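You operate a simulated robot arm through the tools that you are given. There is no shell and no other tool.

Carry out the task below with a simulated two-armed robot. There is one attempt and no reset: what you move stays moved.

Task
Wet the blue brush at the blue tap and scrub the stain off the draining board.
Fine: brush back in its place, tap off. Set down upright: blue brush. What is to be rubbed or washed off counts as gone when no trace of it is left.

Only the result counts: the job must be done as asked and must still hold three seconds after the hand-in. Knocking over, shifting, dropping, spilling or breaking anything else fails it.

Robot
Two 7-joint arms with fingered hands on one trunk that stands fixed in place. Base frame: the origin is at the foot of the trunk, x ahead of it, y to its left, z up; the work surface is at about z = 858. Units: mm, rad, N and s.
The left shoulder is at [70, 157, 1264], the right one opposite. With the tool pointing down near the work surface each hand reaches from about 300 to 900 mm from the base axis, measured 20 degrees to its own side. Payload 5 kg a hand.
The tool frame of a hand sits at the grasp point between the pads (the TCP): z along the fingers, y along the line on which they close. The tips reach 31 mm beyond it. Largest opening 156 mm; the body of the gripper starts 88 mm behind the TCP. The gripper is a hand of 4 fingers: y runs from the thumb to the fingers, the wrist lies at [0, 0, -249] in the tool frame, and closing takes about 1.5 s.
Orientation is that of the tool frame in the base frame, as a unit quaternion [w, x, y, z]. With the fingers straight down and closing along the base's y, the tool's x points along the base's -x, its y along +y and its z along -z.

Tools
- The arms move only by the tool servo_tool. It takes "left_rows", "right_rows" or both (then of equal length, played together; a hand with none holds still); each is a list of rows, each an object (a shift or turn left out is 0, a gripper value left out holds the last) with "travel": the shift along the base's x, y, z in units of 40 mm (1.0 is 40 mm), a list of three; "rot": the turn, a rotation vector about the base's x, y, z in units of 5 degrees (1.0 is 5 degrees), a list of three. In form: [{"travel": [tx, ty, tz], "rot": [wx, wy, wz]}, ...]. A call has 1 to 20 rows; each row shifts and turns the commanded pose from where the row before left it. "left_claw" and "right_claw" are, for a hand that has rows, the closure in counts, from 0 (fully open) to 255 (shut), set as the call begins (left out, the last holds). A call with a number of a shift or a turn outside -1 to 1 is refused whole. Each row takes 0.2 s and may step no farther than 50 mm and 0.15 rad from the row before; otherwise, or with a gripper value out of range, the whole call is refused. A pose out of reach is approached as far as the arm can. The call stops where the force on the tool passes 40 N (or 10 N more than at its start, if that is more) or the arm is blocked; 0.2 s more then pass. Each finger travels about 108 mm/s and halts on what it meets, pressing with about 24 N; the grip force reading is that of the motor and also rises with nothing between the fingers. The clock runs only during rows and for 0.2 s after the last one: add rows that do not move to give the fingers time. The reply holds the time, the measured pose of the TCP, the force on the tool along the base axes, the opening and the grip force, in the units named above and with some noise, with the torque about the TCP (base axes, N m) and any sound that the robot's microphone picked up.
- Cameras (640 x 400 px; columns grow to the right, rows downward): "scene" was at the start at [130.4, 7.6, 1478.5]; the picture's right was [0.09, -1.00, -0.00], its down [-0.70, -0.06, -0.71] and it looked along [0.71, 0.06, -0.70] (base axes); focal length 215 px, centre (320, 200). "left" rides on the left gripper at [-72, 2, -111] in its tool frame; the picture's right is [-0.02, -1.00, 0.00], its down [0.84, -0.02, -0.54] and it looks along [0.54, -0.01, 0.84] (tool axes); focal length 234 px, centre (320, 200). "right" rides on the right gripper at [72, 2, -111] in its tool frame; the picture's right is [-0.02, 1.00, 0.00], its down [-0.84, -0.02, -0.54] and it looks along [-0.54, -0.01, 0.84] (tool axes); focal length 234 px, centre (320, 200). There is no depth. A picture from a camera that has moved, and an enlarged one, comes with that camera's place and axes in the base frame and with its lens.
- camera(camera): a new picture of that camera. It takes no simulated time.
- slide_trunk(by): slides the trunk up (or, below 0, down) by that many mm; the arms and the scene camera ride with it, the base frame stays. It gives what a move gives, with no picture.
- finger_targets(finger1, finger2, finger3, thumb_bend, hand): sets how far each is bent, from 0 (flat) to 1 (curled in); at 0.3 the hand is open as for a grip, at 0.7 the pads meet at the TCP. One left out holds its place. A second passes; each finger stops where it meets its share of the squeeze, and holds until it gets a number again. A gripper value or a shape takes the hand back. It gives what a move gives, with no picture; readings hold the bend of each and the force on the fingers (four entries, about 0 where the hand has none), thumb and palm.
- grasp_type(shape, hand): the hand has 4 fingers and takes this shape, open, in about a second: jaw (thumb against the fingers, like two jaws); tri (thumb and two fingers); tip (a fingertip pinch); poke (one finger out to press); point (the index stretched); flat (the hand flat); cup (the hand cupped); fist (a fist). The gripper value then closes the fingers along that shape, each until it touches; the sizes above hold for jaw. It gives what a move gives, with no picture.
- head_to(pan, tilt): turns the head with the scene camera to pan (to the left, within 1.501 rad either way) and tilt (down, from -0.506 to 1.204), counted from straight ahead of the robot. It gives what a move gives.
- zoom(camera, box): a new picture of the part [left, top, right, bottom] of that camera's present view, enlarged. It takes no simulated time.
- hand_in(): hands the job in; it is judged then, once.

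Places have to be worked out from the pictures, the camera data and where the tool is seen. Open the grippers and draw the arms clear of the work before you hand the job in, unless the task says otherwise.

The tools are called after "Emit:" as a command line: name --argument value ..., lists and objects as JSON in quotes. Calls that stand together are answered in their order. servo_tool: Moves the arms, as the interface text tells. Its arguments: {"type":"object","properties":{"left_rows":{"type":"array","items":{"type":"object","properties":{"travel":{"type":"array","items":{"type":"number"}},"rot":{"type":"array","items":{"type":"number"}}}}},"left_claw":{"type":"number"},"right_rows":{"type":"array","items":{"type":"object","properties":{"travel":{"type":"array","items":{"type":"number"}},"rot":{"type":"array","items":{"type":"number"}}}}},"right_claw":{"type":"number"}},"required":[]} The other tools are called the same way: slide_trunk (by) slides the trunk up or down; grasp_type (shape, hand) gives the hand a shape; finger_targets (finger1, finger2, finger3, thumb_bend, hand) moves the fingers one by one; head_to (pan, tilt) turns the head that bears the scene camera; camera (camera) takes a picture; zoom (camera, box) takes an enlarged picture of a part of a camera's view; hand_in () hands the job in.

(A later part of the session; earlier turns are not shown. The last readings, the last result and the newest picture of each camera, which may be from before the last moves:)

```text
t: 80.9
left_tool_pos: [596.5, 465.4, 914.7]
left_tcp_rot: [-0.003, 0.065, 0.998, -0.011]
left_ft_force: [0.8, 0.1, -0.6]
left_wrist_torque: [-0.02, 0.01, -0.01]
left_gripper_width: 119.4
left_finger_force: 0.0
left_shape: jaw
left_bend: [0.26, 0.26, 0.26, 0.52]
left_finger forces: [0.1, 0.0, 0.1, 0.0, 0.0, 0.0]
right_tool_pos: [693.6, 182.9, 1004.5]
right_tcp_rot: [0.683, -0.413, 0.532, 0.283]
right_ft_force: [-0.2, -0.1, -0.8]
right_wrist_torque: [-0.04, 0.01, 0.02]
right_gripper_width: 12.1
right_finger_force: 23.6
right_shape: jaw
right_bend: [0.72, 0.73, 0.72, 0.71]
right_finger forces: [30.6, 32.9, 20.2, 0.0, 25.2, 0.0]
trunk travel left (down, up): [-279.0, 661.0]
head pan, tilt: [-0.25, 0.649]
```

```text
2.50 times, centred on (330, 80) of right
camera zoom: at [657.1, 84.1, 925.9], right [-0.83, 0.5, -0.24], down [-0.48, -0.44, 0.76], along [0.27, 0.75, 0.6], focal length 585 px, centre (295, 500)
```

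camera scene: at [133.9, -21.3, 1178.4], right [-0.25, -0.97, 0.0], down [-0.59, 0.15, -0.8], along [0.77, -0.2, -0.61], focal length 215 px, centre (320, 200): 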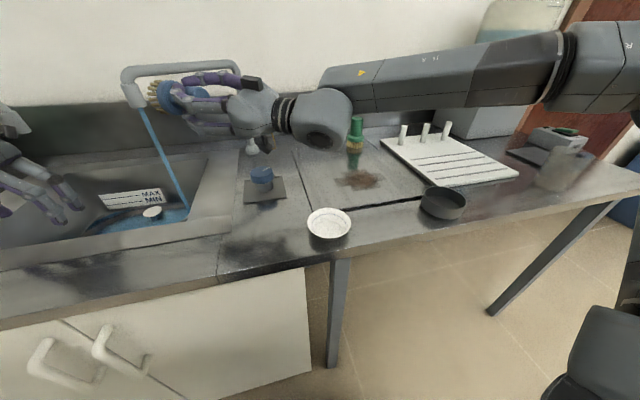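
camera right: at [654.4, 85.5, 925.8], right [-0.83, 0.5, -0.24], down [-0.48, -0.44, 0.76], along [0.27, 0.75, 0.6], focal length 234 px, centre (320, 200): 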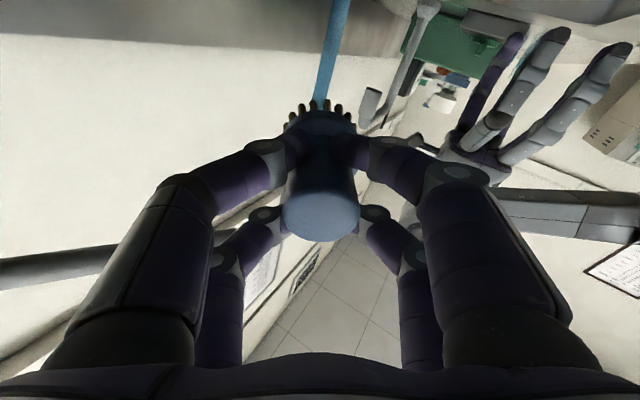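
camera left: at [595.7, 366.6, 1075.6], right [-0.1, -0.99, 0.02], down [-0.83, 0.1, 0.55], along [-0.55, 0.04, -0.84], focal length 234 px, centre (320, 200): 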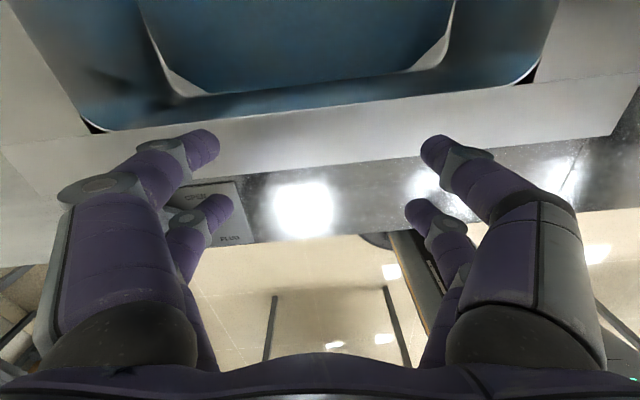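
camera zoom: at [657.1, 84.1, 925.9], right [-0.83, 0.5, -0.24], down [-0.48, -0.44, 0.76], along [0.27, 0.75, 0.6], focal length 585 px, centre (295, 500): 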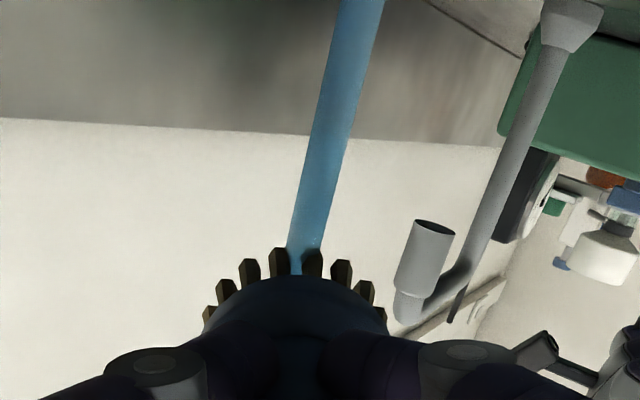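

The bristles are fully in the stream and soaked. Now I back off, rise clear of the knob, and will then raise the trunk again for scrubbing over the stain.

Emit:
servo_tool --right_rows '[{"travel": [-0.5, -0.75, 0]}, {"travel": [-0.3, -0.4, 0.8]}, {"travel": [0, -0.2, 0.9]}, {"travel": [0, 0, 0.4]}, {"travel": [0, 0, 0]}]'

Emit:
slide_trunk --by 250

```text
t: 82.1
left_tool_pos: [594.7, 466.7, 914.4]
left_tcp_rot: [-0.003, 0.064, 0.998, -0.012]
left_ft_force: [0.4, 0.1, 0.6]
left_wrist_torque: [0.02, -0.04, 0.01]
left_gripper_width: 119.1
left_finger_force: 0.1
left_shape: jaw
left_bend: [0.26, 0.26, 0.26, 0.52]
left_finger forces: [0.0, 0.1, 0.0, 0.1, 0.0, 0.0]
right_tool_pos: [664.0, 129.8, 1088.1]
right_tcp_rot: [0.683, -0.414, 0.531, 0.283]
right_ft_force: [0.2, 0.9, -1.1]
right_wrist_torque: [-0.05, 0.0, -0.01]
right_gripper_width: 12.1
right_finger_force: 24.1
right_shape: jaw
right_bend: [0.72, 0.73, 0.72, 0.71]
right_finger forces: [30.6, 33.3, 20.1, 0.0, 25.2, 0.0]
trunk travel left (down, up): [-279.0, 661.0]
head pan, tilt: [-0.25, 0.649]
```

```text
t: 84.6
left_tool_pos: [595.4, 466.2, 1163.9]
left_tcp_rot: [-0.003, 0.065, 0.998, -0.012]
left_ft_force: [-0.2, 0.4, 0.7]
left_wrist_torque: [-0.06, -0.01, 0.0]
left_gripper_width: 119.3
left_finger_force: 0.1
left_shape: jaw
left_bend: [0.26, 0.26, 0.26, 0.52]
left_finger forces: [0.0, 0.1, 0.0, 0.0, 0.0, 0.0]
right_tool_pos: [663.5, 129.6, 1338.4]
right_tcp_rot: [0.682, -0.414, 0.532, 0.284]
right_ft_force: [0.7, 0.3, -1.1]
right_wrist_torque: [-0.05, 0.03, -0.03]
right_gripper_width: 12.1
right_finger_force: 23.9
right_shape: jaw
right_bend: [0.72, 0.73, 0.72, 0.71]
right_finger forces: [30.8, 33.4, 20.1, 0.1, 25.3, 0.1]
trunk travel left (down, up): [-529.0, 411.0]
head pan, tilt: [-0.25, 0.649]
```

Now I rotate the brush back to vertical (a 93° reverse turn) while travelling over to the stain at (608, -253).

Emit:
servo_tool --right_rows '[{"travel": [-0.092, -0.638, -0.43], "rot": [-0.56, 0.956, -0.568]}, {"travel": [-0.092, -0.638, -0.43], "rot": [-0.56, 0.956, -0.568]}, {"travel": [-0.092, -0.638, -0.43], "rot": [-0.56, 0.956, -0.568]}, {"travel": [-0.092, -0.638, -0.43], "rot": [-0.56, 0.956, -0.568]}, {"travel": [-0.092, -0.638, -0.43], "rot": [-0.56, 0.956, -0.568]}, {"travel": [-0.092, -0.638, -0.43], "rot": [-0.56, 0.956, -0.568]}, {"travel": [-0.092, -0.638, -0.43], "rot": [-0.56, 0.956, -0.568]}, {"travel": [-0.092, -0.638, -0.43], "rot": [-0.56, 0.956, -0.568]}, {"travel": [-0.092, -0.638, -0.43], "rot": [-0.56, 0.956, -0.568]}, {"travel": [-0.092, -0.638, -0.43], "rot": [-0.56, 0.956, -0.568]}, {"travel": [-0.092, -0.638, -0.43], "rot": [-0.56, 0.956, -0.568]}, {"travel": [-0.092, -0.638, -0.43], "rot": [-0.56, 0.956, -0.568]}, {"travel": [-0.092, -0.638, -0.43], "rot": [-0.56, 0.956, -0.568]}, {"travel": [-0.092, -0.638, -0.43], "rot": [-0.56, 0.956, -0.568]}, {"travel": [-0.092, -0.638, -0.43], "rot": [-0.56, 0.956, -0.568]}, {"travel": [0, 0, 0]}, {"travel": [0, 0, 0]}]'

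Emit:
camera --camera "scene"

Emit:
camera --camera "right"

```text
t: 87.1
left_tool_pos: [594.6, 466.3, 1164.8]
left_tcp_rot: [-0.001, 0.064, 0.998, -0.012]
left_ft_force: [-0.3, -0.7, 0.4]
left_wrist_torque: [0.0, 0.01, 0.01]
left_gripper_width: 119.2
left_finger_force: 0.0
left_shape: jaw
left_bend: [0.26, 0.26, 0.26, 0.52]
left_finger forces: [0.1, 0.0, 0.1, 0.0, 0.1, 0.1]
right_tool_pos: [561.8, -142.7, 938.8]
right_tcp_rot: [0.386, -0.267, 0.874, 0.126]
right_ft_force: [-2.0, -2.4, 8.9]
right_wrist_torque: [0.07, 0.01, 0.05]
right_gripper_width: 12.9
right_finger_force: 24.6
right_shape: jaw
right_bend: [0.73, 0.73, 0.73, 0.71]
right_finger forces: [34.9, 37.1, 29.3, 0.0, 29.7, 0.0]
right hand out of reach, approached as far as the arm can: row 3, 4, 5, 6, 7, 8, 9, 10, 11, 12
trunk travel left (down, up): [-529.0, 411.0]
head pan, tilt: [-0.25, 0.649]
stopped in row 12 (right hand): the force on the tool passed its limit at 72 N (the readings are from after the stop); the commanded pose is now the measured one
```

```text
taken
camera scene: at [132.2, -21.3, 1368.8], right [-0.25, -0.97, 0.0], down [-0.59, 0.15, -0.8], along [0.77, -0.2, -0.6], focal length 215 px, centre (320, 200)
```

scene: 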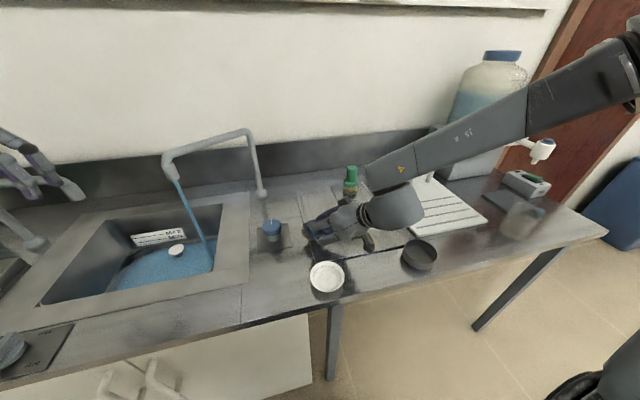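

```text
taken
camera right: at [453.4, -214.5, 960.3], right [-0.55, 0.83, 0.03], down [0.15, 0.06, 0.99], along [0.82, 0.55, -0.16], focal length 234 px, centre (320, 200)
```

right: 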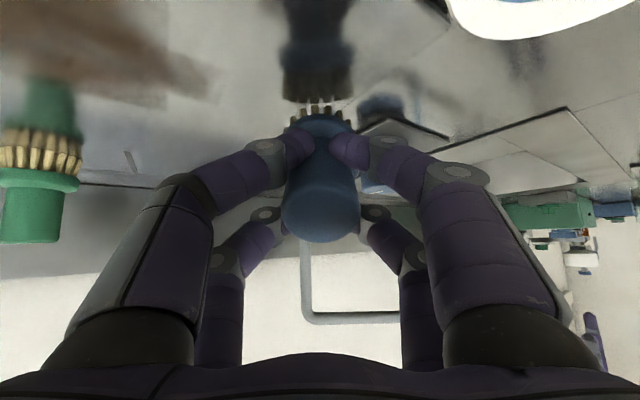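

The arm strayed on that long combined move (too high relative to the shoulder mid-way) and the brush touched down on the board edge at about (598, -117) before the force guard stopped it. I lift straight up and inspect the grip and surroundings.

Emit:
servo_tool --right_rows '[{"travel": [0, 0, 0.4]}, {"travel": [0, 0, 0.8]}, {"travel": [0, 0, 0.8]}, {"travel": [0, 0, 0]}]'

Emit:
camera --camera "right"

Emit:
camera --camera "scene"

Emit:
zoom --camera "scene" --box '[280, 150, 440, 290]'

```text
t: 88.1
left_tool_pos: [596.1, 464.5, 1164.6]
left_tcp_rot: [-0.004, 0.064, 0.998, -0.01]
left_ft_force: [-0.2, -0.4, 0.5]
left_wrist_torque: [0.03, 0.02, -0.02]
left_gripper_width: 119.3
left_finger_force: 0.1
left_shape: jaw
left_bend: [0.26, 0.26, 0.26, 0.52]
left_finger forces: [0.0, 0.1, 0.0, 0.0, 0.0, 0.0]
right_tool_pos: [562.2, -144.0, 1016.8]
right_tcp_rot: [0.385, -0.267, 0.874, 0.127]
right_ft_force: [1.3, 0.3, -1.1]
right_wrist_torque: [0.0, 0.01, 0.01]
right_gripper_width: 13.4
right_finger_force: 23.9
right_shape: jaw
right_bend: [0.73, 0.73, 0.73, 0.71]
right_finger forces: [32.9, 34.2, 27.1, 0.0, 29.6, 0.0]
right hand out of reach, approached as far as the arm can: row 1
trunk travel left (down, up): [-529.0, 411.0]
head pan, tilt: [-0.25, 0.649]
```

```text
taken
camera right: at [454.1, -216.3, 1038.8], right [-0.55, 0.83, 0.03], down [0.15, 0.06, 0.99], along [0.82, 0.55, -0.16], focal length 234 px, centre (320, 200)
```

right: 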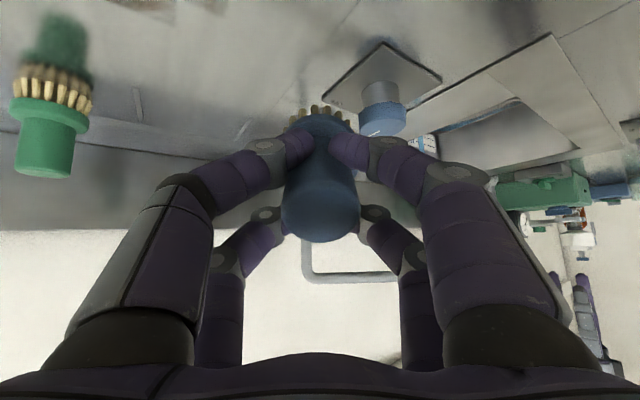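

```text
taken
camera scene: at [134.0, -23.3, 1368.4], right [-0.25, -0.97, 0.0], down [-0.59, 0.15, -0.8], along [0.77, -0.2, -0.61], focal length 215 px, centre (320, 200)
```

scene: 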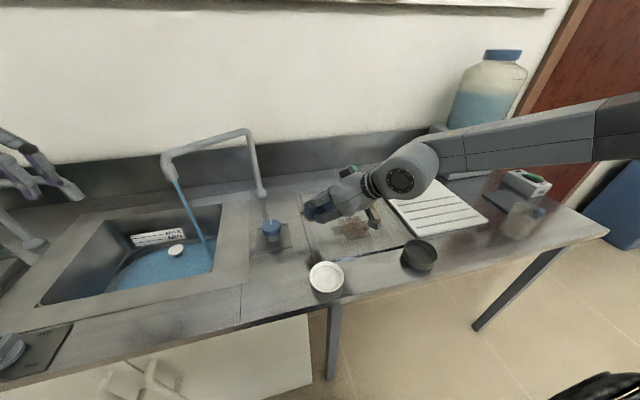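

```text
2.86 times, centred on (360, 220) of scene
camera zoom: at [134.0, -23.3, 1368.4], right [-0.25, -0.97, 0.0], down [-0.59, 0.15, -0.8], along [0.77, -0.2, -0.61], focal length 613 px, centre (206, 143)
```

zoom: 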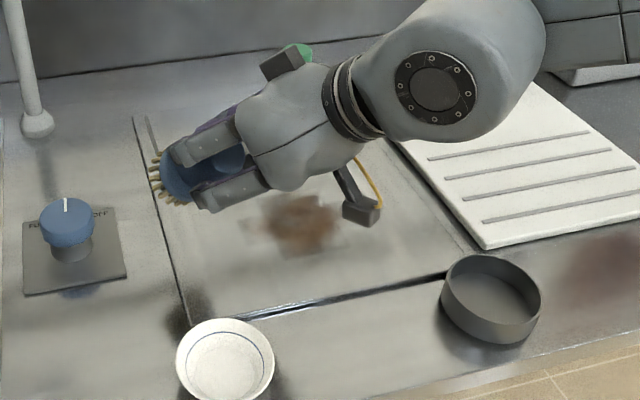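

Nothing was knocked over, and the brush is still held. But the knob pointer now points straight ahead (it got turned further when the hand touched it), so flow is larger. I check the water level.

Emit:
zoom --camera "scene" --box '[20, 170, 260, 330]'

Emit:
zoom --camera "scene" --box '[250, 200, 300, 250]'

```text
2.50 times, centred on (140, 250) of scene
camera zoom: at [134.0, -23.3, 1368.4], right [-0.25, -0.97, 0.0], down [-0.59, 0.15, -0.8], along [0.77, -0.2, -0.61], focal length 536 px, centre (770, 75)
```

zoom: 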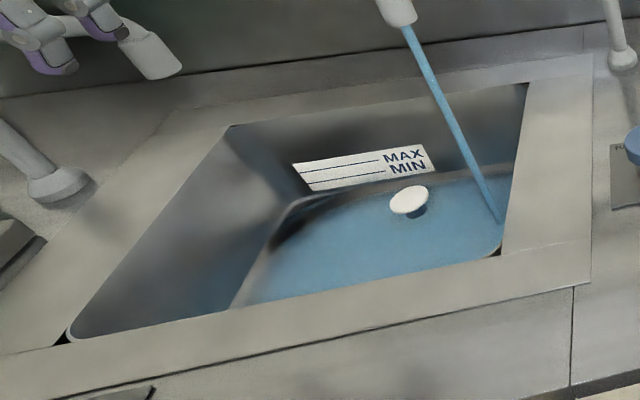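

```text
8.00 times, centred on (275, 225) of scene
camera zoom: at [134.0, -23.3, 1368.4], right [-0.25, -0.97, 0.0], down [-0.59, 0.15, -0.8], along [0.77, -0.2, -0.61], focal length 1717 px, centre (680, 0)
```

zoom: 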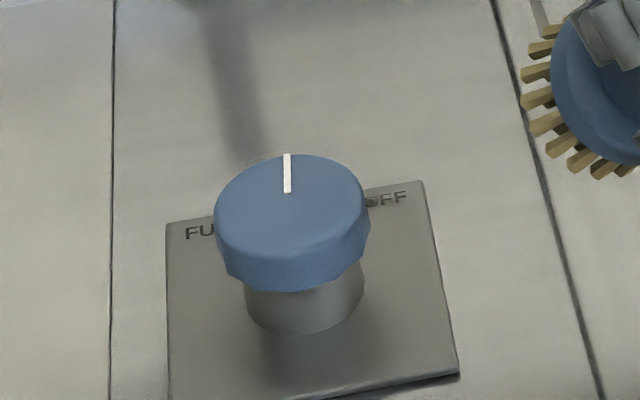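

The level is low and draining. Now I turn the brush back to vertical (36°) in a short careful move, over the stain at (608, -259).

Emit:
servo_tool --right_rows '[{"travel": [0.19, -0.48, 0], "rot": [-0.525, 0.963, -0.459]}, {"travel": [0.19, -0.48, 0], "rot": [-0.525, 0.963, -0.459]}, {"travel": [0.19, -0.48, 0], "rot": [-0.525, 0.963, -0.459]}, {"travel": [0.19, -0.48, 0], "rot": [-0.525, 0.963, -0.459]}, {"travel": [0.19, -0.48, 0], "rot": [-0.525, 0.963, -0.459]}, {"travel": [0.19, -0.48, 0], "rot": [-0.525, 0.963, -0.459]}, {"travel": [0, 0, 0]}, {"travel": [0, 0, 0]}]'

Emit:
camera --camera "right"

Emit:
zoom --camera "scene" --box '[280, 150, 440, 290]'

```text
t: 89.9
left_tool_pos: [595.9, 467.0, 1163.4]
left_tcp_rot: [-0.003, 0.064, 0.998, -0.011]
left_ft_force: [-0.7, 0.6, 1.0]
left_wrist_torque: [0.03, 0.0, 0.01]
left_gripper_width: 119.4
left_finger_force: 0.0
left_shape: jaw
left_bend: [0.26, 0.26, 0.26, 0.52]
left_finger forces: [0.0, 0.0, 0.0, 0.1, 0.1, 0.1]
right_tool_pos: [608.0, -258.6, 1016.0]
right_tcp_rot: [0.128, -0.172, 0.976, 0.022]
right_ft_force: [0.7, -1.3, -1.2]
right_wrist_torque: [0.05, -0.03, 0.0]
right_gripper_width: 12.9
right_finger_force: 24.1
right_shape: jaw
right_bend: [0.73, 0.73, 0.73, 0.71]
right_finger forces: [32.1, 34.3, 27.8, 0.1, 30.3, 0.0]
trunk travel left (down, up): [-529.0, 411.0]
head pan, tilt: [-0.25, 0.649]
```

```text
taken
camera right: at [515.4, -289.2, 1106.5], right [-0.32, 0.95, 0.01], down [0.64, 0.21, 0.74], along [0.7, 0.24, -0.67], focal length 234 px, centre (320, 200)
```

right: 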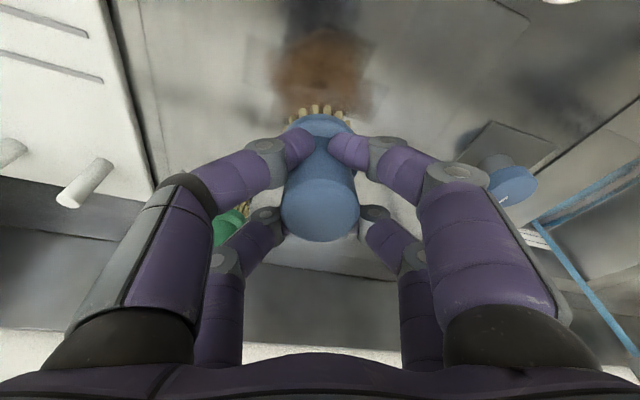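

```text
2.86 times, centred on (360, 220) of scene
camera zoom: at [133.7, -21.0, 1368.5], right [-0.25, -0.97, 0.0], down [-0.59, 0.15, -0.8], along [0.77, -0.2, -0.6], focal length 613 px, centre (206, 143)
```

zoom: 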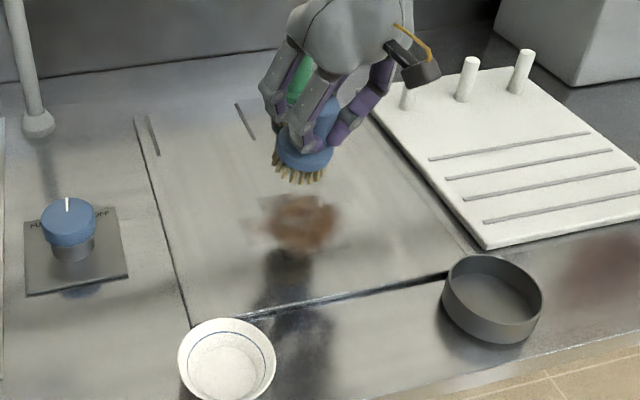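

The brush may have tilted slightly in the grip from that bump. I zoom the hand camera with the same crop as at the grasp to compare.

Emit:
zoom --camera "right" --box '[200, 60, 440, 260]'

Emit:
zoom --camera "scene" --box '[335, 160, 395, 210]'

```text
2.00 times, centred on (320, 160) of right
camera zoom: at [515.4, -289.2, 1106.5], right [-0.32, 0.95, 0.01], down [0.64, 0.21, 0.74], along [0.7, 0.24, -0.67], focal length 468 px, centre (320, 280)
```

zoom: 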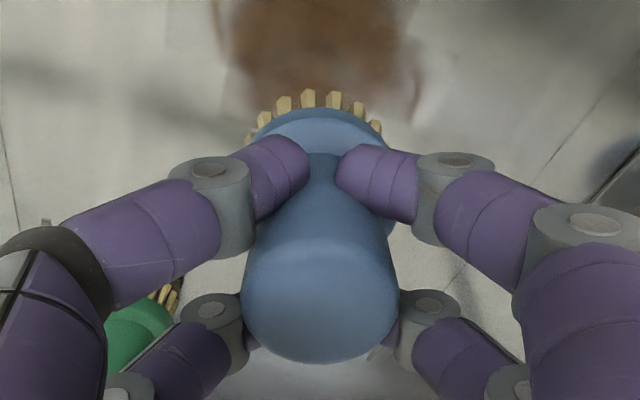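

```text
8.00 times, centred on (365, 185) of scene
camera zoom: at [133.7, -21.0, 1368.5], right [-0.25, -0.97, 0.0], down [-0.59, 0.15, -0.8], along [0.77, -0.2, -0.6], focal length 1717 px, centre (-40, 320)
```

zoom: 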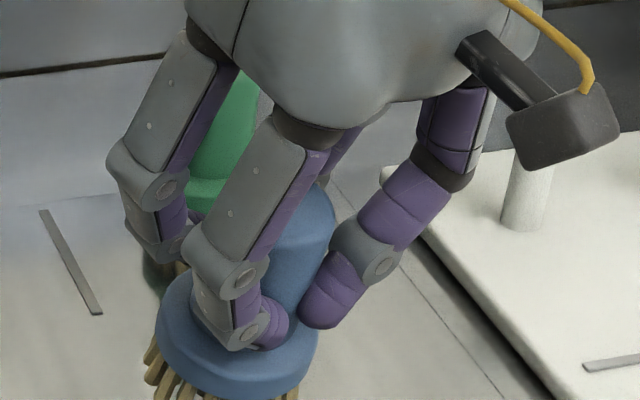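

The brush has tilted ~8° in the grip (bottom forward). I rotate the hand 8.5° to make the brush vertical, and lower toward the stain.

Emit:
servo_tool --right_rows '[{"travel": [0, 0, -0.4], "rot": [-0.29, 0.8, 0]}, {"travel": [0, 0, -0.4], "rot": [-0.29, 0.8, 0]}, {"travel": [0, 0, -0.5]}, {"travel": [0, 0, -0.2]}, {"travel": [0, 0, 0]}, {"travel": [0, 0, 0]}]'

Emit:
zoom --camera "scene" --box '[320, 160, 420, 260]'

Emit:
camera --camera "right"

```text
t: 91.3
left_tool_pos: [595.4, 467.4, 1163.5]
left_tcp_rot: [-0.004, 0.064, 0.998, -0.011]
left_ft_force: [-0.9, 0.2, -0.4]
left_wrist_torque: [-0.03, -0.02, -0.03]
left_gripper_width: 119.0
left_finger_force: 0.0
left_shape: jaw
left_bend: [0.26, 0.26, 0.26, 0.52]
left_finger forces: [0.0, 0.1, 0.0, 0.0, 0.1, 0.1]
right_tool_pos: [607.8, -258.0, 955.9]
right_tcp_rot: [0.055, -0.173, 0.983, 0.01]
right_ft_force: [0.4, 0.8, -1.4]
right_wrist_torque: [-0.02, 0.02, -0.01]
right_gripper_width: 12.9
right_finger_force: 24.0
right_shape: jaw
right_bend: [0.73, 0.73, 0.73, 0.71]
right_finger forces: [32.2, 34.6, 28.1, 0.1, 30.4, 0.1]
trunk travel left (down, up): [-529.0, 411.0]
head pan, tilt: [-0.25, 0.649]
```

```text
4.00 times, centred on (370, 210) of scene
camera zoom: at [133.5, -21.1, 1368.5], right [-0.25, -0.97, 0.0], down [-0.59, 0.15, -0.8], along [0.77, -0.2, -0.6], focal length 858 px, centre (120, 160)
```

zoom: 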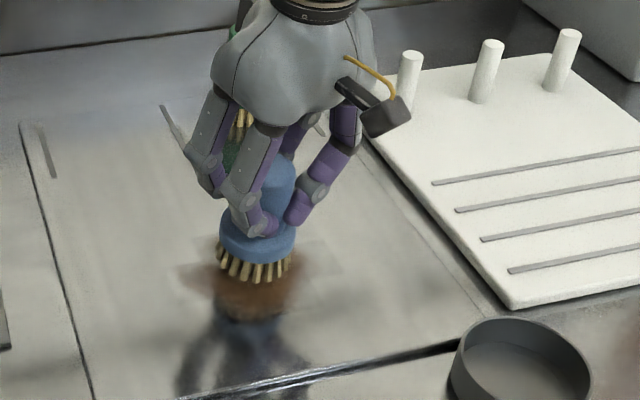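

```text
taken
camera right: at [528.1, -284.3, 1059.4], right [-0.32, 0.95, 0.0], down [0.73, 0.25, 0.64], along [0.6, 0.2, -0.77], focal length 234 px, centre (320, 200)
```

right: 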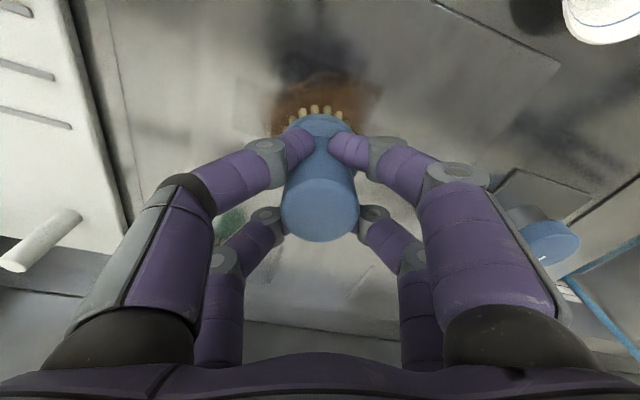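

The brush is nearly vertical over the stain, about 15 mm above it. I lower gently in small steps to find contact.

Emit:
servo_tool --right_rows '[{"travel": [0, 0, -0.15]}, {"travel": [0, 0, -0.1]}, {"travel": [0, 0, -0.05]}, {"travel": [0, 0, -0.05]}, {"travel": [0, 0, 0]}]'

```text
t: 92.5
left_tool_pos: [594.3, 467.2, 1164.9]
left_tcp_rot: [-0.002, 0.064, 0.998, -0.012]
left_ft_force: [0.6, 0.6, 0.2]
left_wrist_torque: [0.01, 0.0, -0.03]
left_gripper_width: 119.5
left_finger_force: 0.1
left_shape: jaw
left_bend: [0.26, 0.26, 0.26, 0.52]
left_finger forces: [0.1, 0.1, 0.0, 0.1, 0.1, 0.1]
right_tool_pos: [608.9, -257.9, 942.4]
right_tcp_rot: [0.055, -0.174, 0.983, 0.01]
right_ft_force: [0.7, -0.5, -1.4]
right_wrist_torque: [-0.01, 0.02, 0.0]
right_gripper_width: 13.0
right_finger_force: 23.3
right_shape: jaw
right_bend: [0.73, 0.73, 0.73, 0.71]
right_finger forces: [32.2, 34.6, 28.2, 0.1, 30.5, 0.0]
trunk travel left (down, up): [-529.0, 411.0]
head pan, tilt: [-0.25, 0.649]
```

No contact yet at z 942. I continue down in 2 mm steps.

Emit:
servo_tool --right_rows '[{"travel": [0, 0, -0.05]}, {"travel": [0, 0, -0.05]}, {"travel": [0, 0, -0.05]}, {"travel": [0, 0, -0.05]}, {"travel": [0, 0, 0]}]'

```text
t: 93.8
left_tool_pos: [594.6, 466.8, 1164.7]
left_tcp_rot: [-0.001, 0.064, 0.998, -0.012]
left_ft_force: [0.5, -0.2, -0.2]
left_wrist_torque: [0.02, -0.01, 0.0]
left_gripper_width: 119.1
left_finger_force: 0.0
left_shape: jaw
left_bend: [0.26, 0.26, 0.26, 0.52]
left_finger forces: [0.0, 0.0, 0.0, 0.1, 0.0, 0.0]
right_tool_pos: [611.0, -255.8, 940.1]
right_tcp_rot: [0.061, -0.173, 0.983, 0.009]
right_ft_force: [-3.8, -1.2, 18.4]
right_wrist_torque: [-0.12, 0.91, 0.06]
right_gripper_width: 13.5
right_finger_force: 23.7
right_shape: jaw
right_bend: [0.73, 0.73, 0.73, 0.72]
right_finger forces: [44.3, 39.5, 31.4, 0.1, 35.4, 0.0]
trunk travel left (down, up): [-529.0, 411.0]
head pan, tilt: [-0.25, 0.649]
stopped in row 5 (right hand): the force on the tool passed its limit at 41 N (the readings are from after the stop); the commanded pose is now the measured one
```

Contact occurs at about z 940.5 (18 N now). I ease up 1 mm and make a short test stroke to see whether the stain responds and how the forces behave.

Emit:
servo_tool --right_rows '[{"travel": [0, 0, 0.03]}, {"travel": [0, -0.4, 0]}, {"travel": [0, -0.4, 0]}, {"travel": [0, 0.4, 0]}, {"travel": [0, 0.4, 0]}, {"travel": [0, 0.4, 0]}, {"travel": [0, 0.4, 0]}, {"travel": [0, -0.4, 0]}, {"travel": [0, -0.4, 0]}, {"travel": [0, 0, 0]}]'

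Emit:
zoom --camera "scene" --box '[320, 160, 420, 260]'

Emit:
camera --camera "right"

```text
t: 96.0
left_tool_pos: [593.8, 468.9, 1163.7]
left_tcp_rot: [-0.001, 0.064, 0.998, -0.012]
left_ft_force: [0.6, 0.1, 0.0]
left_wrist_torque: [-0.01, -0.03, 0.01]
left_gripper_width: 119.2
left_finger_force: 0.1
left_shape: jaw
left_bend: [0.26, 0.26, 0.26, 0.52]
left_finger forces: [0.0, 0.0, 0.0, 0.0, 0.1, 0.0]
right_tool_pos: [609.9, -256.7, 941.4]
right_tcp_rot: [0.059, -0.173, 0.983, 0.007]
right_ft_force: [-1.7, 2.1, 15.7]
right_wrist_torque: [-0.01, 0.56, -0.02]
right_gripper_width: 13.7
right_finger_force: 24.5
right_shape: jaw
right_bend: [0.73, 0.73, 0.73, 0.72]
right_finger forces: [39.7, 41.8, 28.9, 0.0, 35.2, 0.0]
trunk travel left (down, up): [-529.0, 411.0]
head pan, tilt: [-0.25, 0.649]
```

```text
4.00 times, centred on (370, 210) of scene
camera zoom: at [131.8, -19.1, 1368.7], right [-0.25, -0.97, 0.0], down [-0.59, 0.15, -0.8], along [0.77, -0.2, -0.6], focal length 858 px, centre (120, 160)
```

zoom: 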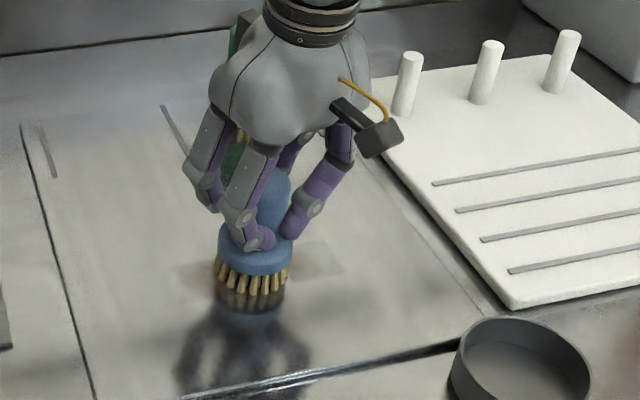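

```text
taken
camera right: at [529.0, -282.9, 1043.0], right [-0.32, 0.95, 0.0], down [0.73, 0.25, 0.64], along [0.61, 0.2, -0.77], focal length 234 px, centre (320, 200)
```

right: 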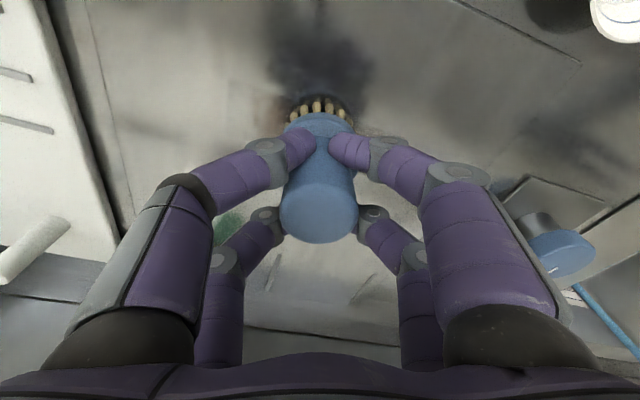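

The stain is fading strongly, so the brush is wet and scrubbing works. I continue with full strokes over the whole stain area (x 557–660, y -332 to -188).

Emit:
servo_tool --right_rows '[{"travel": [0, -0.43, 0]}, {"travel": [0, -0.43, 0]}, {"travel": [0, -0.43, 0]}, {"travel": [0, -0.43, 0]}, {"travel": [-0.6, 0, 0]}, {"travel": [0, 0.5, 0]}, {"travel": [0, 0.5, 0]}, {"travel": [0, 0.5, 0]}, {"travel": [0, 0.5, 0]}, {"travel": [0, 0.5, 0]}, {"travel": [0, 0.5, 0]}, {"travel": [0, 0.5, 0]}, {"travel": [-0.4, 0, 0]}, {"travel": [0, -0.5, 0]}, {"travel": [0, -0.5, 0]}, {"travel": [0, -0.5, 0]}, {"travel": [0, -0.5, 0]}, {"travel": [0, -0.5, 0]}, {"travel": [0, 0, 0]}]'

Emit:
zoom --camera "scene" --box '[320, 160, 420, 260]'

```text
t: 100.0
left_tool_pos: [594.5, 468.4, 1164.4]
left_tcp_rot: [-0.002, 0.064, 0.998, -0.012]
left_ft_force: [1.1, 0.7, -0.1]
left_wrist_torque: [0.0, -0.02, -0.02]
left_gripper_width: 119.0
left_finger_force: 0.1
left_shape: jaw
left_bend: [0.26, 0.26, 0.26, 0.52]
left_finger forces: [0.0, 0.1, 0.0, 0.0, 0.0, 0.0]
right_tool_pos: [569.3, -285.2, 940.0]
right_tcp_rot: [0.06, -0.173, 0.983, 0.008]
right_ft_force: [-0.8, 4.1, 18.3]
right_wrist_torque: [0.08, 0.53, -0.09]
right_gripper_width: 13.1
right_finger_force: 24.0
right_shape: jaw
right_bend: [0.73, 0.73, 0.73, 0.72]
right_finger forces: [38.3, 47.3, 26.0, 0.0, 37.1, 0.1]
trunk travel left (down, up): [-529.0, 411.0]
head pan, tilt: [-0.25, 0.649]
```

```text
4.00 times, centred on (370, 210) of scene
camera zoom: at [131.7, -19.0, 1368.7], right [-0.25, -0.97, 0.0], down [-0.58, 0.15, -0.8], along [0.77, -0.2, -0.6], focal length 858 px, centre (120, 160)
```

zoom: 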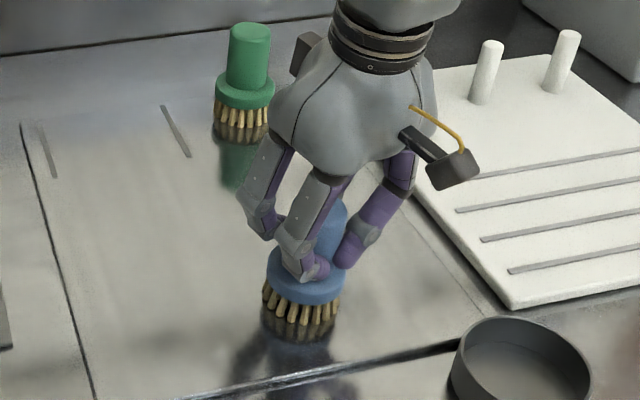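

The board looks clean where swept; I continue over the far part of the stain area (x 625–650) too.

Emit:
servo_tool --right_rows '[{"travel": [0, -0.5, 0]}, {"travel": [0, -0.5, 0]}, {"travel": [0.5, 0, 0]}, {"travel": [0.5, 0, 0]}, {"travel": [0.5, 0, 0]}, {"travel": [0.5, 0, 0]}, {"travel": [0, 0.5, 0]}, {"travel": [0, 0.5, 0]}, {"travel": [0, 0.5, 0]}, {"travel": [0, 0.5, 0]}, {"travel": [0, 0.5, 0]}, {"travel": [0, 0.5, 0]}, {"travel": [0, 0.5, 0]}, {"travel": [-0.5, 0, 0]}, {"travel": [0, -0.5, 0]}, {"travel": [0, -0.5, 0]}, {"travel": [0, -0.5, 0]}, {"travel": [0, -0.5, 0]}, {"travel": [0, 0, 0]}]'

Emit:
zoom --camera "scene" --box '[320, 160, 420, 260]'

```text
t: 104.0
left_tool_pos: [594.1, 468.6, 1164.4]
left_tcp_rot: [-0.001, 0.064, 0.998, -0.01]
left_ft_force: [-0.4, 0.4, -0.1]
left_wrist_torque: [-0.02, -0.01, -0.01]
left_gripper_width: 119.3
left_finger_force: 0.1
left_shape: jaw
left_bend: [0.26, 0.26, 0.26, 0.52]
left_finger forces: [0.1, 0.1, 0.0, 0.0, 0.0, 0.1]
right_tool_pos: [630.7, -265.7, 939.9]
right_tcp_rot: [0.06, -0.174, 0.983, 0.009]
right_ft_force: [-0.4, 3.5, 12.7]
right_wrist_torque: [0.04, 0.37, -0.09]
right_gripper_width: 13.0
right_finger_force: 24.2
right_shape: jaw
right_bend: [0.73, 0.73, 0.73, 0.72]
right_finger forces: [37.2, 43.3, 28.0, 0.0, 35.7, 0.0]
trunk travel left (down, up): [-529.0, 411.0]
head pan, tilt: [-0.25, 0.649]
```

```text
4.00 times, centred on (370, 210) of scene
camera zoom: at [132.1, -19.5, 1368.7], right [-0.25, -0.97, 0.0], down [-0.59, 0.15, -0.8], along [0.77, -0.2, -0.6], focal length 858 px, centre (120, 160)
```

zoom: 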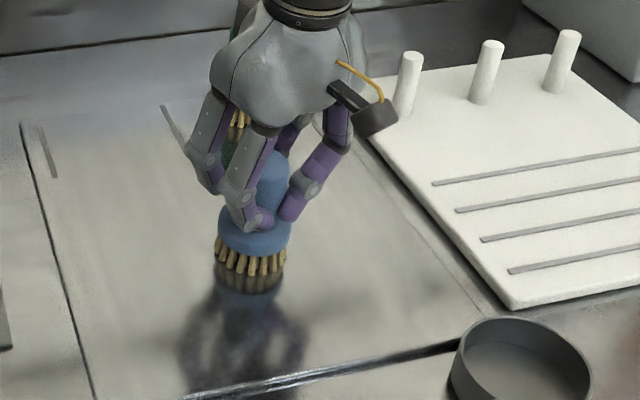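

It looks clean. For certainty I do one more crosswise pass over the whole area.

Emit:
servo_tool --right_rows '[{"travel": [0, -0.5, 0]}, {"travel": [0, -0.5, 0]}, {"travel": [0, -0.5, 0]}, {"travel": [-0.55, 0, 0]}, {"travel": [-0.55, 0, 0]}, {"travel": [-0.55, 0, 0]}, {"travel": [0, 0.9, 0]}, {"travel": [0.55, 0, 0]}, {"travel": [0.55, 0, 0]}, {"travel": [0.55, 0, 0]}, {"travel": [0.55, 0, 0]}, {"travel": [0, 0.9, 0]}, {"travel": [-0.55, 0, 0]}, {"travel": [-0.55, 0, 0]}, {"travel": [-0.55, 0, 0]}, {"travel": [-0.55, 0, 0]}, {"travel": [0, 0.9, 0]}, {"travel": [0.55, 0, 0]}, {"travel": [0.55, 0, 0]}, {"travel": [0.55, 0, 0]}]'

Emit:
servo_tool --right_rows '[{"travel": [0, 0.7, 0]}, {"travel": [-0.55, 0, 0]}, {"travel": [-0.55, 0, 0]}, {"travel": [-0.55, 0, 0]}, {"travel": [0, 0, 0]}, {"travel": [0, 0, 0.5]}, {"travel": [0, 0, 0.9]}, {"travel": [-0.2, 0.9, 0.5]}, {"travel": [0, 0.9, 0.2]}, {"travel": [0, 0, 0]}]'

Emit:
zoom --camera "scene" --box '[300, 150, 440, 270]'

Emit:
camera --camera "right"

```text
t: 108.2
left_tool_pos: [594.6, 466.4, 1163.6]
left_tcp_rot: [-0.002, 0.065, 0.998, -0.011]
left_ft_force: [0.2, -0.5, 0.5]
left_wrist_torque: [-0.01, 0.02, 0.02]
left_gripper_width: 119.0
left_finger_force: 0.1
left_shape: jaw
left_bend: [0.26, 0.26, 0.26, 0.52]
left_finger forces: [0.0, 0.0, 0.1, 0.1, 0.1, 0.0]
right_tool_pos: [630.6, -217.7, 939.8]
right_tcp_rot: [0.06, -0.174, 0.983, 0.009]
right_ft_force: [-2.4, 0.2, 9.4]
right_wrist_torque: [-0.16, 0.55, 0.0]
right_gripper_width: 13.0
right_finger_force: 23.8
right_shape: jaw
right_bend: [0.73, 0.73, 0.73, 0.72]
right_finger forces: [40.1, 41.0, 31.7, 0.0, 37.5, 0.1]
trunk travel left (down, up): [-529.0, 411.0]
head pan, tilt: [-0.25, 0.649]
```

```text
t: 110.4
left_tool_pos: [594.1, 466.6, 1164.6]
left_tcp_rot: [-0.002, 0.064, 0.998, -0.011]
left_ft_force: [-0.4, -0.4, 0.2]
left_wrist_torque: [0.03, -0.03, 0.02]
left_gripper_width: 119.1
left_finger_force: 0.1
left_shape: jaw
left_bend: [0.26, 0.26, 0.26, 0.52]
left_finger forces: [0.1, 0.0, 0.0, 0.0, 0.0, 0.1]
right_tool_pos: [557.0, -120.6, 1023.4]
right_tcp_rot: [0.06, -0.173, 0.983, 0.01]
right_ft_force: [0.4, 0.2, -1.3]
right_wrist_torque: [-0.01, -0.01, -0.02]
right_gripper_width: 13.0
right_finger_force: 24.2
right_shape: jaw
right_bend: [0.73, 0.73, 0.73, 0.71]
right_finger forces: [34.1, 38.1, 31.3, 0.1, 35.4, 0.0]
trunk travel left (down, up): [-529.0, 411.0]
head pan, tilt: [-0.25, 0.649]
```

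```text
3.33 times, centred on (370, 210) of scene
camera zoom: at [132.7, -21.9, 1368.6], right [-0.25, -0.97, 0.0], down [-0.59, 0.15, -0.8], along [0.77, -0.2, -0.6], focal length 715 px, centre (153, 167)
```

zoom: 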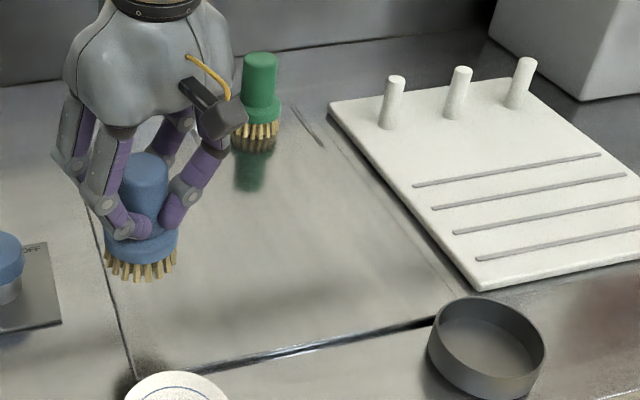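

```text
taken
camera right: at [476.1, -146.0, 1126.1], right [-0.32, 0.95, 0.0], down [0.73, 0.24, 0.64], along [0.61, 0.21, -0.77], focal length 234 px, centre (320, 200)
```

right: 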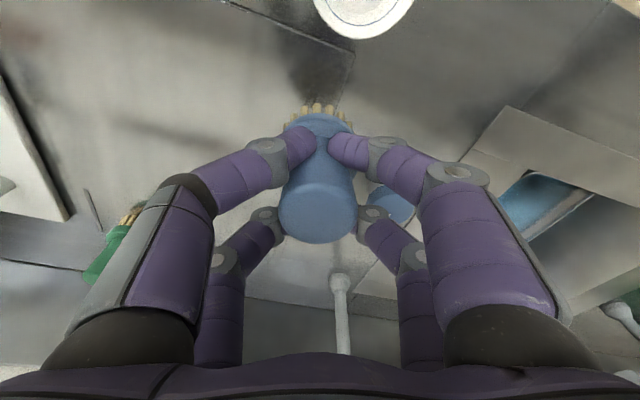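

The board looks clean. I zoom in closely on the former stain area to check for faint traces.

Emit:
zoom --camera "scene" --box '[330, 185, 420, 245]'

Emit:
zoom --camera "right" --box '[0, 0, 320, 200]'

```text
6.67 times, centred on (375, 215) of scene
camera zoom: at [132.7, -21.9, 1368.6], right [-0.25, -0.97, 0.0], down [-0.59, 0.15, -0.8], along [0.77, -0.2, -0.6], focal length 1430 px, centre (-47, 100)
```

zoom: 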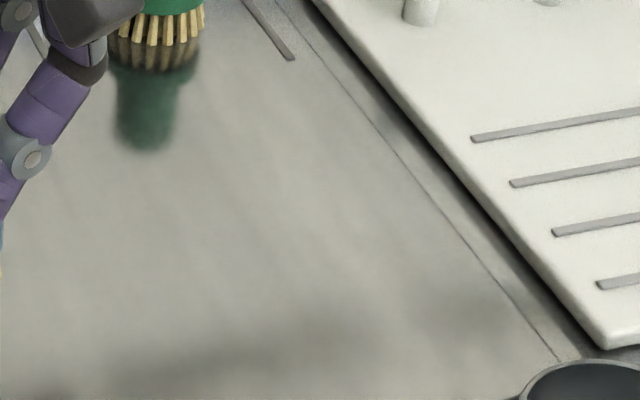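

```text
2.00 times, centred on (160, 100) of right
camera zoom: at [476.1, -146.0, 1126.1], right [-0.32, 0.95, 0.0], down [0.73, 0.24, 0.64], along [0.61, 0.21, -0.77], focal length 468 px, centre (640, 400)
```

zoom: 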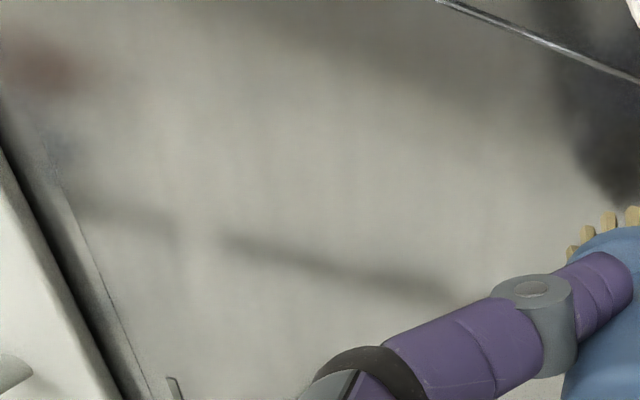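

No trace remains (the brownish patch at the edge of one view is only a reflection). Now I return the brush: I raise it, move near y = -185, and will lower the trunk so the wrist is at elbow height for best reach.

Emit:
servo_tool --right_rows '[{"travel": [0.4, -0.4, 0.5]}, {"travel": [0.4, -0.4, 0.5]}, {"travel": [0.4, -0.4, 0.5]}, {"travel": [0.4, -0.4, 0]}, {"travel": [0, 0, 0]}]'

```text
t: 111.6
left_tool_pos: [596.0, 467.6, 1163.5]
left_tcp_rot: [-0.002, 0.064, 0.998, -0.011]
left_ft_force: [-0.3, -0.9, 0.2]
left_wrist_torque: [-0.04, -0.05, 0.02]
left_gripper_width: 119.1
left_finger_force: 0.0
left_shape: jaw
left_bend: [0.26, 0.26, 0.26, 0.52]
left_finger forces: [0.0, 0.0, 0.0, 0.0, 0.1, 0.0]
right_tool_pos: [619.7, -180.2, 1083.6]
right_tcp_rot: [0.06, -0.173, 0.983, 0.009]
right_ft_force: [-0.2, 0.1, -1.4]
right_wrist_torque: [-0.01, -0.04, 0.01]
right_gripper_width: 12.5
right_finger_force: 23.8
right_shape: jaw
right_bend: [0.73, 0.73, 0.73, 0.71]
right_finger forces: [34.2, 37.7, 31.6, 0.1, 35.2, 0.0]
trunk travel left (down, up): [-529.0, 411.0]
head pan, tilt: [-0.25, 0.649]
```

Good. I slide the trunk down 105 mm (brush bottom will be near z 896).

Emit:
slide_trunk --by -105

Emit:
camera --camera "scene"

```text
t: 112.9
left_tool_pos: [594.7, 466.8, 1058.2]
left_tcp_rot: [-0.002, 0.065, 0.998, -0.011]
left_ft_force: [0.0, -0.3, 0.5]
left_wrist_torque: [0.03, -0.02, -0.04]
left_gripper_width: 119.0
left_finger_force: 0.1
left_shape: jaw
left_bend: [0.26, 0.26, 0.26, 0.52]
left_finger forces: [0.0, 0.0, 0.1, 0.0, 0.0, 0.1]
right_tool_pos: [619.8, -182.0, 977.9]
right_tcp_rot: [0.059, -0.173, 0.983, 0.009]
right_ft_force: [0.1, 0.5, -1.1]
right_wrist_torque: [0.0, 0.01, 0.0]
right_gripper_width: 12.7
right_finger_force: 24.3
right_shape: jaw
right_bend: [0.73, 0.73, 0.73, 0.71]
right_finger forces: [34.2, 37.7, 31.7, 0.0, 35.1, 0.1]
trunk travel left (down, up): [-424.0, 516.0]
head pan, tilt: [-0.25, 0.649]
```

```text
taken
camera scene: at [133.2, -21.1, 1263.6], right [-0.25, -0.97, 0.0], down [-0.59, 0.15, -0.8], along [0.77, -0.2, -0.6], focal length 215 px, centre (320, 200)
```

scene: 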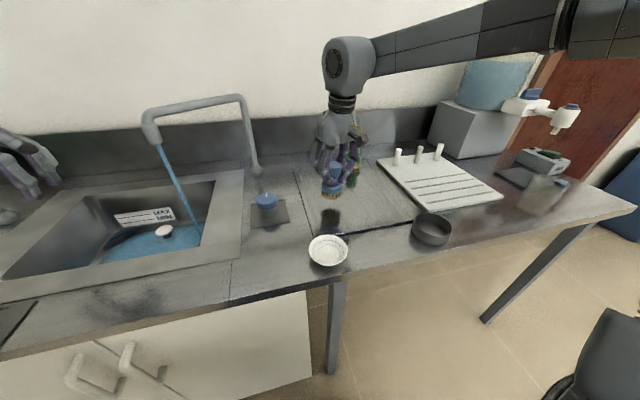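

Now forward toward the brush's place, in two steps; first to x≈760.

Emit:
servo_tool --right_rows '[{"travel": [0.875, -0.02, 0]}, {"travel": [0.875, -0.02, 0]}, {"travel": [0.875, -0.02, 0]}, {"travel": [0.875, -0.02, 0]}, {"travel": [0, 0, 0]}]'

```text
t: 114.1
left_tool_pos: [592.5, 467.4, 1059.5]
left_tcp_rot: [-0.001, 0.066, 0.998, -0.011]
left_ft_force: [-0.2, -0.3, 0.0]
left_wrist_torque: [0.0, -0.04, -0.02]
left_gripper_width: 119.2
left_finger_force: 0.1
left_shape: jaw
left_bend: [0.26, 0.26, 0.26, 0.52]
left_finger forces: [0.0, 0.0, 0.0, 0.1, 0.0, 0.0]
right_tool_pos: [752.9, -188.2, 978.6]
right_tcp_rot: [0.061, -0.172, 0.983, 0.009]
right_ft_force: [-0.9, -0.4, -1.2]
right_wrist_torque: [-0.03, -0.03, 0.0]
right_gripper_width: 12.2
right_finger_force: 23.8
right_shape: jaw
right_bend: [0.73, 0.73, 0.73, 0.71]
right_finger forces: [34.4, 36.6, 30.5, 0.0, 32.0, 0.1]
right hand out of reach, approached as far as the arm can: row 4
trunk travel left (down, up): [-424.0, 516.0]
head pan, tilt: [-0.25, 0.649]
```

Limit at (753, -188) with this pitch. Yawing freed reach before, and spinning about the vertical leaves the brush upright, so I yaw +15° and try to go on forward.

Emit:
servo_tool --right_rows '[{"rot": [0, 0, 1]}, {"rot": [0, 0, 1]}, {"rot": [0, 0, 1]}, {"travel": [0.4, 0.05, 0]}, {"travel": [0.4, 0.05, 0]}, {"travel": [0, 0, 0]}]'

```text
t: 115.5
left_tool_pos: [594.8, 466.2, 1058.9]
left_tcp_rot: [-0.003, 0.065, 0.998, -0.011]
left_ft_force: [-0.1, -0.3, 0.4]
left_wrist_torque: [-0.01, 0.01, 0.01]
left_gripper_width: 118.9
left_finger_force: 0.1
left_shape: jaw
left_bend: [0.26, 0.26, 0.26, 0.52]
left_finger forces: [0.0, 0.0, 0.1, 0.1, 0.0, 0.1]
right_tool_pos: [758.7, -195.4, 974.2]
right_tcp_rot: [0.058, -0.3, 0.952, 0.016]
right_ft_force: [-0.5, 0.4, -1.3]
right_wrist_torque: [0.01, 0.02, -0.01]
right_gripper_width: 12.6
right_finger_force: 23.4
right_shape: jaw
right_bend: [0.73, 0.73, 0.73, 0.71]
right_finger forces: [34.6, 36.5, 30.6, 0.1, 32.2, 0.0]
right hand out of reach, approached as far as the arm can: row 4, 5
trunk travel left (down, up): [-424.0, 516.0]
head pan, tilt: [-0.25, 0.649]
```

Slightly better (759, -195). If I pitch the hand back 8.5° (as at the grasp) reach is enough; the brush will then lean ~8° and I press it down so it settles flat. I pitch and move to about (777, -191, 955).

Emit:
servo_tool --right_rows '[{"rot": [0.487, -0.696, 0]}, {"rot": [0.487, -0.696, 0]}, {"travel": [0.22, 0.06, -0.1]}, {"travel": [0.22, 0.06, -0.2]}, {"travel": [0, 0, -0.18]}, {"travel": [0, 0, 0]}, {"travel": [0, 0, 0]}]'

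Emit:
zoom --camera "scene" --box '[290, 110, 410, 230]'

Emit:
camera --camera "right"

```text
t: 117.1
left_tool_pos: [594.4, 466.7, 1057.9]
left_tcp_rot: [-0.003, 0.065, 0.998, -0.011]
left_ft_force: [-0.7, 0.6, -0.2]
left_wrist_torque: [0.0, 0.02, 0.01]
left_gripper_width: 118.9
left_finger_force: 0.1
left_shape: jaw
left_bend: [0.26, 0.26, 0.26, 0.52]
left_finger forces: [0.0, 0.0, 0.0, 0.0, 0.1, 0.0]
right_tool_pos: [776.7, -190.4, 954.8]
right_tcp_rot: [0.127, -0.298, 0.945, 0.04]
right_ft_force: [-0.4, 0.2, -0.4]
right_wrist_torque: [-0.01, 0.0, 0.0]
right_gripper_width: 12.5
right_finger_force: 24.4
right_shape: jaw
right_bend: [0.73, 0.73, 0.73, 0.71]
right_finger forces: [34.2, 36.2, 30.7, 0.0, 32.3, 0.1]
trunk travel left (down, up): [-424.0, 516.0]
head pan, tilt: [-0.25, 0.649]
```

```text
3.33 times, centred on (350, 170) of scene
camera zoom: at [133.5, -21.1, 1263.5], right [-0.25, -0.97, 0.0], down [-0.59, 0.15, -0.8], along [0.77, -0.2, -0.6], focal length 715 px, centre (220, 300)
```

zoom: 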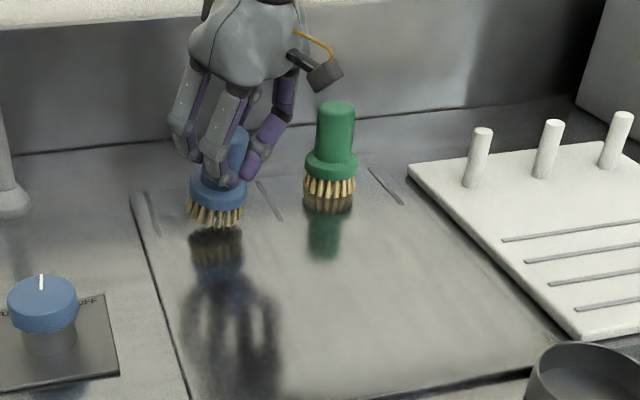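

```text
taken
camera right: at [694.2, -245.0, 1043.0], right [-0.55, 0.83, 0.0], down [0.55, 0.36, 0.75], along [0.62, 0.42, -0.66], focal length 234 px, centre (320, 200)
```

right: 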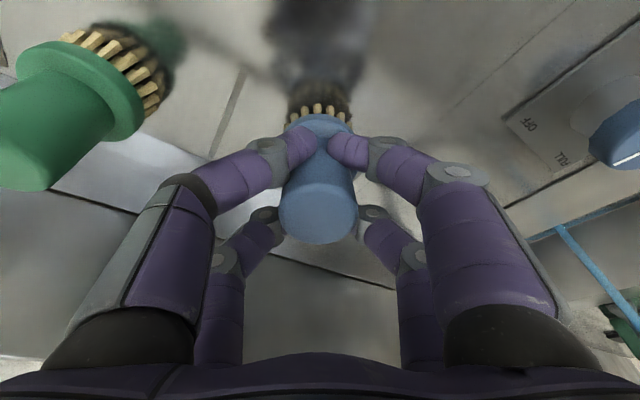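

Reach is fine here: bristle bottom ≈ (786, -184), 10 mm above the board. I lower in small steps to contact.

Emit:
servo_tool --right_rows '[{"travel": [0, 0, -0.12]}, {"travel": [0, 0, -0.1]}, {"travel": [0, 0, -0.05]}, {"travel": [0, 0, -0.03]}, {"travel": [0, 0, 0]}]'

```text
t: 118.3
left_tool_pos: [594.2, 467.0, 1058.5]
left_tcp_rot: [-0.003, 0.064, 0.998, -0.011]
left_ft_force: [0.0, 0.3, 0.5]
left_wrist_torque: [-0.01, 0.0, -0.03]
left_gripper_width: 119.1
left_finger_force: 0.2
left_shape: jaw
left_bend: [0.26, 0.26, 0.26, 0.52]
left_finger forces: [0.0, 0.1, 0.1, 0.0, 0.0, 0.0]
right_tool_pos: [776.3, -189.5, 944.2]
right_tcp_rot: [0.128, -0.298, 0.945, 0.039]
right_ft_force: [0.8, -0.1, 5.1]
right_wrist_torque: [-0.08, -0.05, 0.02]
right_gripper_width: 12.3
right_finger_force: 24.1
right_shape: jaw
right_bend: [0.73, 0.73, 0.73, 0.71]
right_finger forces: [34.6, 36.8, 32.3, 0.1, 32.7, 0.0]
trunk travel left (down, up): [-424.0, 516.0]
head pan, tilt: [-0.25, 0.649]
```

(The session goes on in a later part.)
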